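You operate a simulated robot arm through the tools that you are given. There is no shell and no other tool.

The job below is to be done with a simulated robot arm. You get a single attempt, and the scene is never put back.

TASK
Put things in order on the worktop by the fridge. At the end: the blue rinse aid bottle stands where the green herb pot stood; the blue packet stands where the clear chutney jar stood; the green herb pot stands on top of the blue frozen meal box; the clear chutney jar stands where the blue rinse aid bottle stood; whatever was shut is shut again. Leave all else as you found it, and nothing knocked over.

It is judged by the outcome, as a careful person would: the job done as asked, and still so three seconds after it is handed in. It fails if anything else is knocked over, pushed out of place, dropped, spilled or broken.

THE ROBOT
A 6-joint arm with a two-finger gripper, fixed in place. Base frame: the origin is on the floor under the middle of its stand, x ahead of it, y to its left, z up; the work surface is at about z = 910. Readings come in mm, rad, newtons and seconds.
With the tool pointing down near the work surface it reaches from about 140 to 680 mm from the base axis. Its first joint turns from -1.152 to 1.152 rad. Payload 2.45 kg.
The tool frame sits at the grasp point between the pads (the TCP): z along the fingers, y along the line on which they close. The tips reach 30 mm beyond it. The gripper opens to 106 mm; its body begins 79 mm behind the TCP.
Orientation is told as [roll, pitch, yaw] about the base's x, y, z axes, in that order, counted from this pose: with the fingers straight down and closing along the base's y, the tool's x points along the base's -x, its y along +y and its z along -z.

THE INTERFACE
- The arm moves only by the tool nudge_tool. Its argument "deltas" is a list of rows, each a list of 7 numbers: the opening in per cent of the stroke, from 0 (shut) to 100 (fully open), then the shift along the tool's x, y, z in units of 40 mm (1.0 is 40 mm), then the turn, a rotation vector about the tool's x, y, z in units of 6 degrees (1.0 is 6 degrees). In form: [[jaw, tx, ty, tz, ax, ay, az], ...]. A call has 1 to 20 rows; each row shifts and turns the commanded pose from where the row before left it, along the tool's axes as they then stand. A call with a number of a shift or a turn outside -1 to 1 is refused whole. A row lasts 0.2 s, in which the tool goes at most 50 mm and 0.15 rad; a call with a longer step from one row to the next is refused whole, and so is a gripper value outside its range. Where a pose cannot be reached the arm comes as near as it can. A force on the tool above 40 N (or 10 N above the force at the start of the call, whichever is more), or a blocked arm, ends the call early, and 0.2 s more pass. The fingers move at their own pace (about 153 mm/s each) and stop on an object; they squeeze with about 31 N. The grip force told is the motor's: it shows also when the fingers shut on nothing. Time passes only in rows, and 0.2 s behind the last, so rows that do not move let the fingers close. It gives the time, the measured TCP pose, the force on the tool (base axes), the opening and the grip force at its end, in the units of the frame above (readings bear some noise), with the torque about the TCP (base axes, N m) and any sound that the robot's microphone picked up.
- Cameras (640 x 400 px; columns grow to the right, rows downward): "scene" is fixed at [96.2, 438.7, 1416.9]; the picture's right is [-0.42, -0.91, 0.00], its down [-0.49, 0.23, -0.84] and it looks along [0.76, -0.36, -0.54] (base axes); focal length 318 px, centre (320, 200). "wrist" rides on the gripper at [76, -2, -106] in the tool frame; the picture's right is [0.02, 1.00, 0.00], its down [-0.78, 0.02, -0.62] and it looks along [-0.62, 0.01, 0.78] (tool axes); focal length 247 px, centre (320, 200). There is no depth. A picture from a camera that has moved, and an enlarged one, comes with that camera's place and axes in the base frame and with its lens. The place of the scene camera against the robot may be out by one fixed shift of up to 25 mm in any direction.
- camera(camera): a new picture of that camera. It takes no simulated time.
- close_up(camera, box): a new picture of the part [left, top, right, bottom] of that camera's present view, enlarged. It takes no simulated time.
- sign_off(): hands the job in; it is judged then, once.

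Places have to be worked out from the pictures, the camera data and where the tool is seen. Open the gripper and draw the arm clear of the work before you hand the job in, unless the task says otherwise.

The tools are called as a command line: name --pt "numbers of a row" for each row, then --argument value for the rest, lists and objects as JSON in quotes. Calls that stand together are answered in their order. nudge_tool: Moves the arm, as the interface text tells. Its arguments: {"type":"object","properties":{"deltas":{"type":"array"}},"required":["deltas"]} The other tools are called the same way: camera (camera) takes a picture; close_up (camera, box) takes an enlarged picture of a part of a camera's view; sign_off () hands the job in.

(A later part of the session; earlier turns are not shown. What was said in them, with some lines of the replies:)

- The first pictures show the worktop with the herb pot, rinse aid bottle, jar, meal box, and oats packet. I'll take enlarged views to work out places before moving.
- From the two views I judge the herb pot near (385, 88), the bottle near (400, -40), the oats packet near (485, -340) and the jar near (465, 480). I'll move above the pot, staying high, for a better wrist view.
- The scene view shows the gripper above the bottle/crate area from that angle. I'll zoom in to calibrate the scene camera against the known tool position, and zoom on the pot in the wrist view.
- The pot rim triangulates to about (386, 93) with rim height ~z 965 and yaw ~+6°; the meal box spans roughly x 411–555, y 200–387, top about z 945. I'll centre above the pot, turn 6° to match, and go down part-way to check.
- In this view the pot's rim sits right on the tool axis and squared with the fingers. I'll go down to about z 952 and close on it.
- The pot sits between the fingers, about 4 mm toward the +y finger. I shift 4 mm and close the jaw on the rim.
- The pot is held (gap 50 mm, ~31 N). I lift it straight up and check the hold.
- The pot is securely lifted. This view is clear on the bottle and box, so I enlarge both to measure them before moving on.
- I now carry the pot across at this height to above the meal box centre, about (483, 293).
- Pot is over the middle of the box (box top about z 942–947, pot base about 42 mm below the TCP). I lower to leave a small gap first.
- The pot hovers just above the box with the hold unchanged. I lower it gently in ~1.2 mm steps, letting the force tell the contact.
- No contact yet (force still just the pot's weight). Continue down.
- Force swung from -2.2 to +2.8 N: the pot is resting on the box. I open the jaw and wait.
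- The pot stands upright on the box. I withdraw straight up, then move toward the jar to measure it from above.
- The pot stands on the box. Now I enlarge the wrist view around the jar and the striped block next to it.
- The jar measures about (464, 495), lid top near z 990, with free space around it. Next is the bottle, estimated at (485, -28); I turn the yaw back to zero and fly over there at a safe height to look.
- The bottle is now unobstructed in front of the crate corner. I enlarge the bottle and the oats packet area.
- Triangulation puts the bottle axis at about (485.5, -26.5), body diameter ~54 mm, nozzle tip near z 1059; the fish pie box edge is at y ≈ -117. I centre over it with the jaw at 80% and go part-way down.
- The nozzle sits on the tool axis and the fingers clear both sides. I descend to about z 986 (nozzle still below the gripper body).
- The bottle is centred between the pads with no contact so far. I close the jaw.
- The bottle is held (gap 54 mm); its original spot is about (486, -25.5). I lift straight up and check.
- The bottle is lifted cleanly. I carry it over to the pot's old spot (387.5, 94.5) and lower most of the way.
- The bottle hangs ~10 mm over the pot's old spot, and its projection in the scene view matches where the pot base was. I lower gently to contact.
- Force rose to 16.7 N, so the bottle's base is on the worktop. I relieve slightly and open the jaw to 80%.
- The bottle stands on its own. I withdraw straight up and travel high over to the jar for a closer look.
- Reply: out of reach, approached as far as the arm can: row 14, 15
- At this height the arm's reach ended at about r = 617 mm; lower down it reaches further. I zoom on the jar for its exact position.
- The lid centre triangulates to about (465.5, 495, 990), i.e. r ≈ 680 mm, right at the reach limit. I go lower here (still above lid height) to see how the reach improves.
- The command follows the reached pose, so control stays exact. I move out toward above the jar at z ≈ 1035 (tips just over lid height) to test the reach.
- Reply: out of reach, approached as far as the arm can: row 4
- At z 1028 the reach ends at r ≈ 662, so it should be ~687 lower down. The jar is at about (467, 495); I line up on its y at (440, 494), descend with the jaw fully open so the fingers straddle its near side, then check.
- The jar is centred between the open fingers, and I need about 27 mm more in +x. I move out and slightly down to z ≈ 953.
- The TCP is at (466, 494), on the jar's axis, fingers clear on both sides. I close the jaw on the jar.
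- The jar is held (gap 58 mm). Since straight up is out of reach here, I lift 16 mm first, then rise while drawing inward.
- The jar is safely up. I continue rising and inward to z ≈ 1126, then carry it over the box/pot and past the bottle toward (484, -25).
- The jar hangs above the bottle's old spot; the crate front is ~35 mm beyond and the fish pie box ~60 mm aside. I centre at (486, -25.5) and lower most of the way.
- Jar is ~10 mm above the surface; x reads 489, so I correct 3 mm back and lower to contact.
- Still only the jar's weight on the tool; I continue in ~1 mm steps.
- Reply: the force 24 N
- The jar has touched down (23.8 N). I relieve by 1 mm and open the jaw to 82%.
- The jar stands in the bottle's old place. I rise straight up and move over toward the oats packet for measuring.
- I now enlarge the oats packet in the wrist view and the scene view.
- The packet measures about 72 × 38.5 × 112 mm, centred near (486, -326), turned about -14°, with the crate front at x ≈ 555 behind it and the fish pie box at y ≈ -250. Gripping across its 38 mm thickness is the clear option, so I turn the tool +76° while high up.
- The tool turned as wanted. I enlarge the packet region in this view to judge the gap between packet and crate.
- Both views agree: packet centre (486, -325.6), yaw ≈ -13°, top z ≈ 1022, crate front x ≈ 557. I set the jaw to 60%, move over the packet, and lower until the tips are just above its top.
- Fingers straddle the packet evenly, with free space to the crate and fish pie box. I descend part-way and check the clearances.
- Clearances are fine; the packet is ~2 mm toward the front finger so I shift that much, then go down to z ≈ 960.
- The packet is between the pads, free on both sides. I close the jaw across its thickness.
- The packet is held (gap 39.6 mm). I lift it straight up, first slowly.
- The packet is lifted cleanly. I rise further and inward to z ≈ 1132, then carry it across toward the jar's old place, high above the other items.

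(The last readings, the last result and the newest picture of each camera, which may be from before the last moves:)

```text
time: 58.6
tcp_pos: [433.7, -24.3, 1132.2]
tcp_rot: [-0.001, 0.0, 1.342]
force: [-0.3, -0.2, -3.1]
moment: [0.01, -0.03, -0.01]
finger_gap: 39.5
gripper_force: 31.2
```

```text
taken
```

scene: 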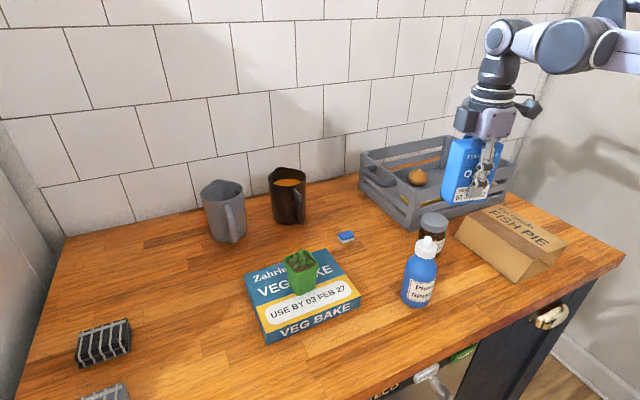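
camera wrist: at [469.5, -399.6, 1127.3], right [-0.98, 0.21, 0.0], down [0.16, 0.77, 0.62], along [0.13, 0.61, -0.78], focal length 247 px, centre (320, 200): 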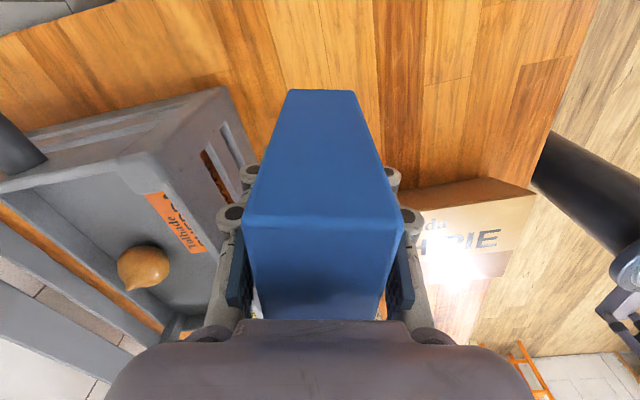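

The packet hangs steady. I continue over past the bottle and the pot, raising 12 mm for extra clearance, to about (428, 390).

nudge_tool --pt "0 -0.6 0.15 -0.3 0 0 0" --pt "0 -0.915 0.226 0 0 0 0" --pt "0 -0.915 0.226 0 0 0 0" --pt "0 -0.915 0.226 0 0 0 0" --pt "0 -0.915 0.226 0 0 0 0" --pt "0 -0.915 0.226 0 0 0 0" --pt "0 -0.915 0.226 0 0 0 0" --pt "0 -0.915 0.226 0 0 0 0" --pt "0 -0.915 0.226 0 0 0 0" --pt "0 -0.915 0.226 0 0 0 0" --pt "0 -0.915 0.226 0 0 0 0" --pt "0 0 0 0 0 0 0"

camera --camera "scene"

camera --camera "wrist"

```text
time: 61.2
tcp_pos: [429.5, 378.1, 1146.2]
tcp_rot: [-0.002, 0.0, 1.342]
force: [0.6, 0.2, -2.1]
moment: [0.0, -0.01, 0.01]
finger_gap: 39.4
gripper_force: 30.9
```

```text
taken
```

scene: 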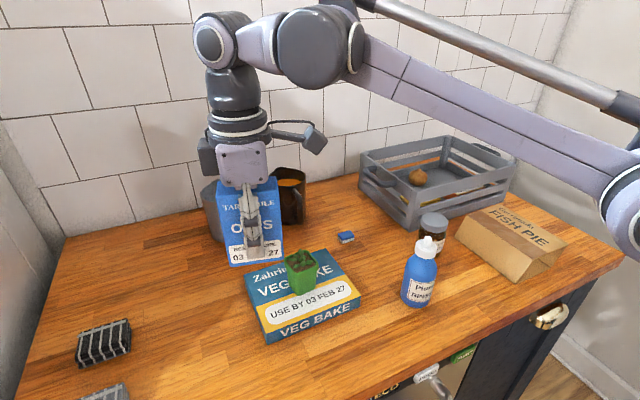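

```text
taken
camera wrist: at [414.0, 303.6, 1251.7], right [-0.98, 0.21, 0.0], down [0.16, 0.77, 0.62], along [0.13, 0.61, -0.78], focal length 247 px, centre (320, 200)
```

wrist: 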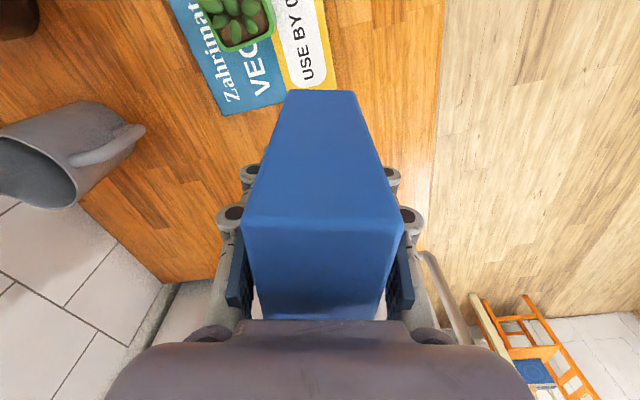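

The packet hangs beside the pot, clear of it. From here I descend outward in stages within reach, first to about (440, 475, 1040).

nudge_tool --pt "0 -0.762 0.145 0.575 0 0 0" --pt "0 -0.762 0.145 0.575 0 0 0" --pt "0 -0.449 0.002 0.75 0 0 0" --pt "0 -0.449 0.002 0.75 0 0 0" --pt "0 0 0 0 0 0 0"

camera --camera "scene"

camera --camera "wrist"

```text
time: 62.4
tcp_pos: [443.1, 475.3, 1038.8]
tcp_rot: [-0.001, -0.002, 1.341]
force: [0.4, 0.1, -2.0]
moment: [0.01, -0.01, 0.01]
finger_gap: 39.6
gripper_force: 31.1
```

```text
taken
```

scene: 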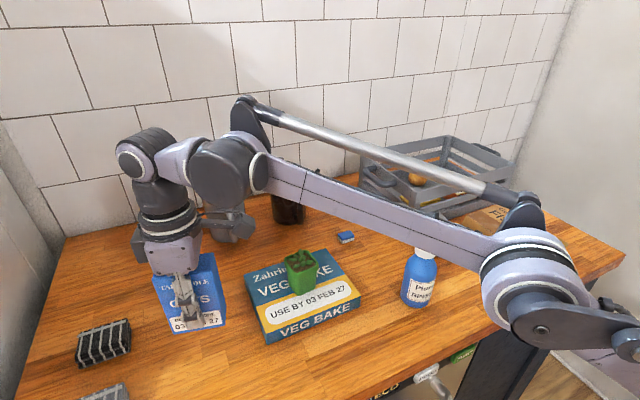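

```text
taken
camera wrist: at [427.1, 399.5, 1145.1], right [-0.98, 0.21, 0.0], down [0.16, 0.77, 0.62], along [0.13, 0.61, -0.78], focal length 247 px, centre (320, 200)
```

wrist: 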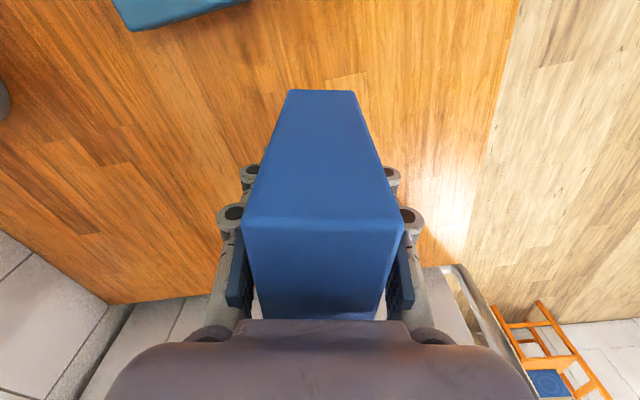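

On track at (443, 475, 1039). I go on down and out to about (466, 494.5, 972), leaving ~12 mm under the packet.

nudge_tool --pt "0 -0.208 -0.067 0.61 0 0 0" --pt "0 -0.208 -0.067 0.61 0 0 0" --pt "0 -0.0945 -0.158 0.225 0 0 0" --pt "0 -0.0945 -0.158 0.225 0 0 0" --pt "0 0 0 0 0 0 0"

close_up --camera "scene" --box '[80, 200, 300, 380]'

camera --camera "wrist"

```text
time: 63.6
tcp_pos: [465.0, 494.1, 972.1]
tcp_rot: [-0.001, -0.004, 1.341]
force: [-0.2, 0.6, -3.2]
moment: [0.02, 0.0, 0.02]
finger_gap: 39.3
gripper_force: 30.6
```

```text
2.22 times, centred on (190, 290) of scene
camera zoom: at [96.3, 438.7, 1416.9], right [-0.42, -0.91, 0.0], down [-0.49, 0.23, -0.84], along [0.76, -0.36, -0.54], focal length 708 px, centre (609, 0)
```

zoom: 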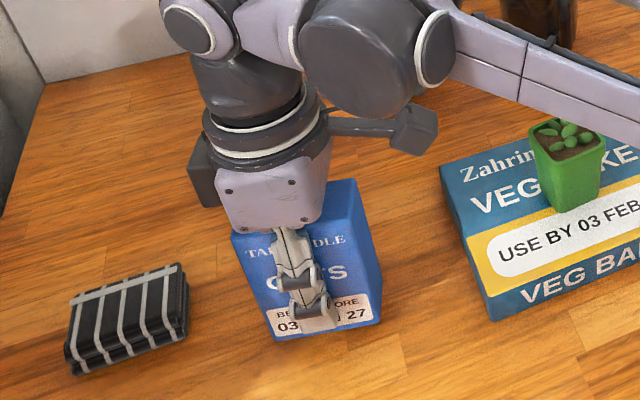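

```text
taken
camera wrist: at [449.3, 419.3, 1077.7], right [-0.98, 0.21, 0.0], down [0.16, 0.77, 0.62], along [0.13, 0.61, -0.78], focal length 247 px, centre (320, 200)
```

wrist: 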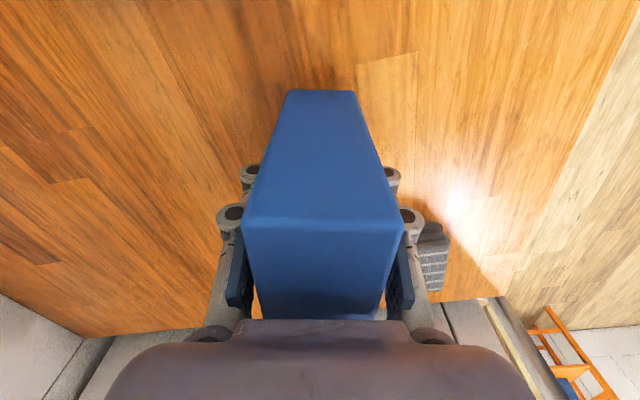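

The packet hovers right over the jar's old spot, and its base matches the jar's place in the scene view. I lower gently.

nudge_tool --pt "0 0 0 0.08 0 0 0" --pt "0 0 0 0.08 0 0 0" --pt "0 0 0 0.06 0 0 0"

nudge_tool --pt "0 0 0 0.03 0 0 0"

nudge_tool --pt "0 0 0 0.025 0 0 0"

```text
time: 64.4
tcp_pos: [464.0, 494.2, 962.7]
tcp_rot: [-0.002, -0.001, 1.342]
force: [-0.4, 0.0, -3.3]
moment: [0.02, -0.01, 0.0]
finger_gap: 39.2
gripper_force: 31.0
```

```text
time: 64.8
tcp_pos: [464.1, 494.6, 961.4]
tcp_rot: [0.0, -0.003, 1.342]
force: [-0.2, -0.2, -3.6]
moment: [0.02, -0.01, 0.02]
finger_gap: 39.4
gripper_force: 31.4
```

```text
time: 65.2
tcp_pos: [464.2, 496.0, 960.5]
tcp_rot: [-0.001, -0.003, 1.343]
force: [0.4, 0.3, -2.5]
moment: [-0.01, -0.04, 0.0]
finger_gap: 39.3
gripper_force: 31.3
```

Still free; another ~1 mm at a time until contact.

nudge_tool --pt "0 0 0 0.025 0 0 0"

nudge_tool --pt "0 0 0 0.02 0 0 0"

```text
time: 65.6
tcp_pos: [462.9, 496.3, 960.6]
tcp_rot: [-0.003, -0.001, 1.341]
force: [-0.4, 0.3, -3.5]
moment: [0.02, -0.05, 0.0]
finger_gap: 39.4
gripper_force: 31.0
```

```text
time: 66.0
tcp_pos: [464.0, 494.9, 959.4]
tcp_rot: [-0.002, -0.002, 1.341]
force: [0.8, -0.1, -1.7]
moment: [0.06, -0.09, -0.01]
finger_gap: 39.6
gripper_force: 31.1
```

A slight moment appears (first edge contact). One more small step.

nudge_tool --pt "0 0 0 0.02 0 0 0"

```text
time: 66.4
tcp_pos: [463.3, 495.2, 959.3]
tcp_rot: [-0.001, -0.002, 1.343]
force: [5.0, 5.5, 17.1]
moment: [-0.49, 0.05, 0.12]
finger_gap: 39.5
gripper_force: 31.1
```

Firm contact at 17 N: the packet stands on the worktop. I relieve slightly and open gradually to 62%.

nudge_tool --pt "0 0 0 -0.015 0 0 0" --pt "39 0 0 0 0 0 0" --pt "45 0 0 0 0 0 0" --pt "55 0 0 0 0 0 0" --pt "64 0 0 0 0 0 0" --pt "64 0 0 0 0 0 0"

close_up --camera "scene" --box '[80, 200, 300, 380]'

camera --camera "wrist"

```text
time: 67.8
tcp_pos: [464.6, 494.7, 959.4]
tcp_rot: [-0.002, -0.001, 1.341]
force: [0.6, 0.3, 0.2]
moment: [0.02, 0.03, -0.01]
finger_gap: 67.9
gripper_force: 0.0
```

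```text
2.22 times, centred on (190, 290) of scene
camera zoom: at [96.2, 438.7, 1416.9], right [-0.42, -0.91, 0.0], down [-0.49, 0.23, -0.84], along [0.76, -0.36, -0.54], focal length 708 px, centre (609, 0)
```

zoom: 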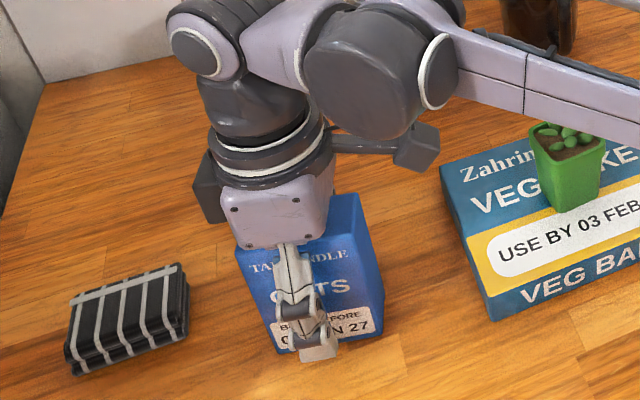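

```text
taken
camera wrist: at [447.7, 419.8, 1064.5], right [-0.98, 0.21, 0.0], down [0.16, 0.77, 0.62], along [0.13, 0.61, -0.78], focal length 247 px, centre (320, 200)
```

wrist: 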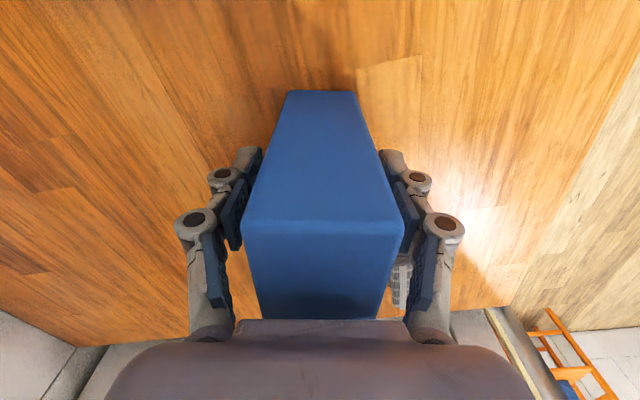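

The packet stands free with ~14 mm on each side. As straight up is out of reach, I withdraw upward while sliding along the packet's broad faces toward -y.

nudge_tool --pt "64 0.2 0 -0.3 0 0 0" --pt "64 0.4 0 -0.5 0 0 0" --pt "64 0.4 0 -0.6 0 0 0" --pt "64 0.5 0 -0.7 0 0 0" --pt "64 0.5 0 -0.8 0 0 0" --pt "64 0.5 0 -0.8 0 0 0" --pt "64 0 0 0 0 0 0"

camera --camera "scene"

camera --camera "wrist"

```text
time: 69.4
tcp_pos: [439.8, 397.9, 1106.3]
tcp_rot: [-0.002, -0.001, 1.343]
force: [-0.2, -0.1, -0.2]
moment: [-0.02, 0.0, -0.04]
finger_gap: 67.9
gripper_force: 0.1
```

```text
taken
```

scene: 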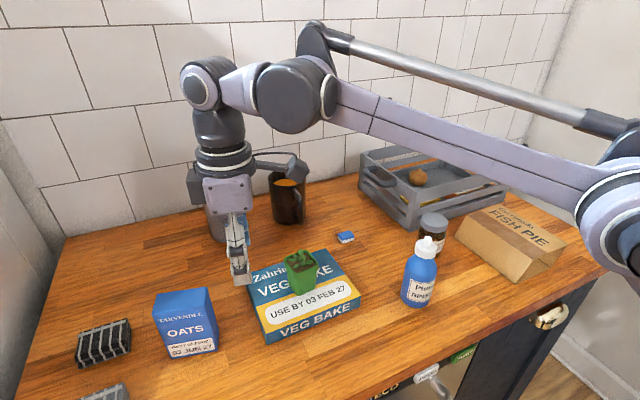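

```text
taken
camera wrist: at [425.0, 322.9, 1211.5], right [-0.98, 0.21, 0.0], down [0.16, 0.77, 0.62], along [0.13, 0.61, -0.78], focal length 247 px, centre (320, 200)
```

wrist: 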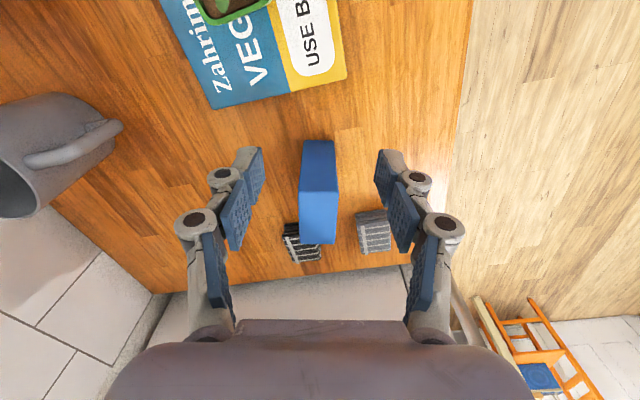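

All five items look placed and upright. I now draw the arm up and back toward its starting position, with the jaw opened.

nudge_tool --pt "64 0.908 -0.067 -0.325 0 0 0" --pt "64 0.908 -0.067 -0.325 0 0 0" --pt "64 0.908 -0.067 -0.325 0 0 0" --pt "64 0.908 -0.067 -0.325 0 0 0" --pt "80 0.908 -0.067 -0.325 0 0 0" --pt "100 0.908 -0.067 -0.325 0 0 0" --pt "100 0.908 -0.067 -0.325 0 0 0" --pt "100 0.908 -0.067 -0.325 0 0 0" --pt "100 0.908 -0.067 -0.325 0 0 0" --pt "100 0.908 -0.067 -0.325 0 0 0" --pt "100 0.908 -0.067 -0.325 0 0 0" --pt "100 0.9 -0.067 0 0 0 0" --pt "100 0 0 0 0 0 0"

nudge_tool --pt "100 0 0 0 0 0 1" --pt "100 0 0 0 0 0 1" --pt "100 0 0 0 0 0 1" --pt "100 0 0 0 0 0 1" --pt "100 0 0 0 0 0 1" --pt "100 0 0 0 0 0 1" --pt "100 0 0 0 0 0 1" --pt "100 0 0 0 0 0 1" --pt "100 0 0 0 0 0 1" --pt "100 0 0 0 0 0 1" --pt "100 0 0 0 0 0 1" --pt "100 0 0 0 0 0 1" --pt "100 0 0 0 0 0 0.82" --pt "100 0 0 0 0 0 0"

camera --camera "scene"

camera --camera "wrist"

```text
time: 72.2
tcp_pos: [374.0, -33.5, 1248.8]
tcp_rot: [-0.002, -0.001, 1.342]
force: [0.1, -0.5, 0.8]
moment: [0.0, 0.03, 0.01]
finger_gap: 106.0
gripper_force: 0.0
```

```text
time: 75.2
tcp_pos: [374.5, -34.5, 1249.7]
tcp_rot: [0.0, -0.002, -0.002]
force: [0.1, -0.1, -0.4]
moment: [-0.01, 0.01, -0.03]
finger_gap: 106.0
gripper_force: 0.1
```

```text
taken
```

scene: 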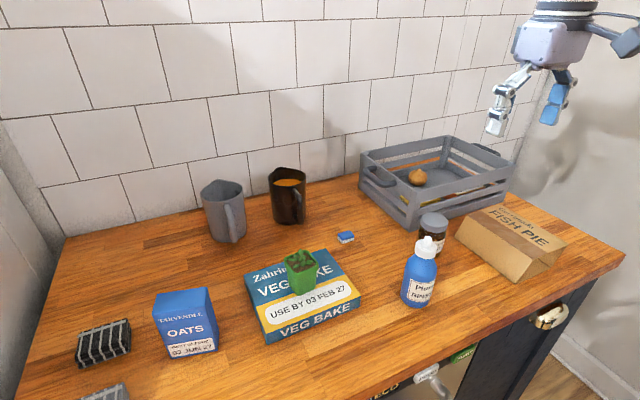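

```text
taken
camera wrist: at [297.1, -35.5, 1354.8], right [-0.02, 1.0, 0.0], down [0.78, 0.01, 0.62], along [0.62, 0.01, -0.78], focal length 247 px, centre (320, 200)
```

wrist: 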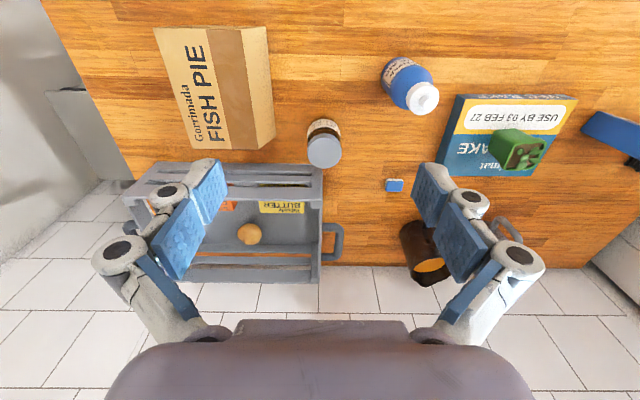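

Everything else matches the first pictures. One last close look at the placed items before handing in.

close_up --camera "scene" --box '[60, 220, 300, 370]'

close_up --camera "scene" --box '[270, 180, 510, 330]'

```text
2.67 times, centred on (180, 295) of scene
camera zoom: at [96.2, 438.7, 1416.9], right [-0.42, -0.91, 0.0], down [-0.49, 0.23, -0.84], along [0.76, -0.36, -0.54], focal length 849 px, centre (693, -53)
```

zoom: 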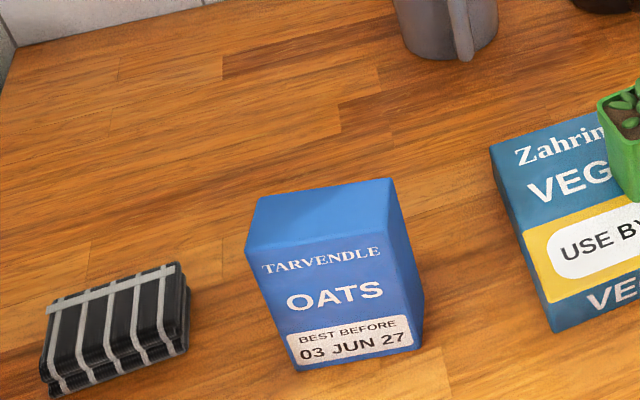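

```text
2.67 times, centred on (390, 255) of scene
camera zoom: at [96.2, 438.7, 1416.9], right [-0.42, -0.91, 0.0], down [-0.49, 0.23, -0.84], along [0.76, -0.36, -0.54], focal length 849 px, centre (133, 53)
```

zoom: 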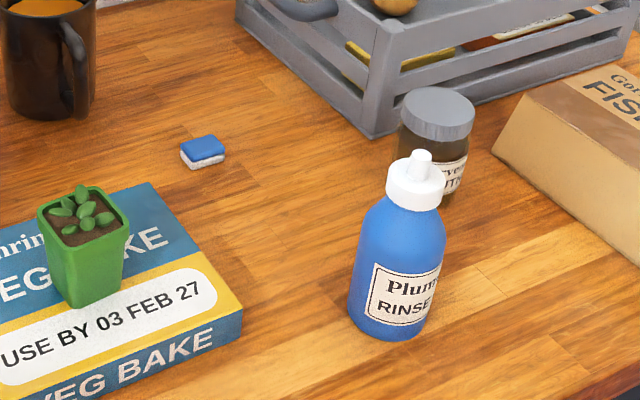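

The close-ups show the packet, pot, bottle and jar upright in their new places. Nothing else has moved, the gripper is open and the arm is clear, so I hand the job in.

sign_off

```text
The job is handed in.
```

The job is handed in, and all four items are where you asked, upright in the last pictures:

- **Blue rinse aid bottle:** stands where the green herb pot stood.
- **Blue packet (the oats):** stands where the clear chutney jar stood.
- **Green herb pot:** stands near the middle of the top of the blue frozen meal box (the veg bake).
- **Clear chutney jar:** stands where the blue rinse aid bottle stood, in front of the crate.

I judged the original spots from the camera views, so each item may be a few millimetres off. I opened nothing, so there was nothing to shut again. Everything else on the worktop looks as it did at the start. The gripper is open and the arm is back near its starting position.
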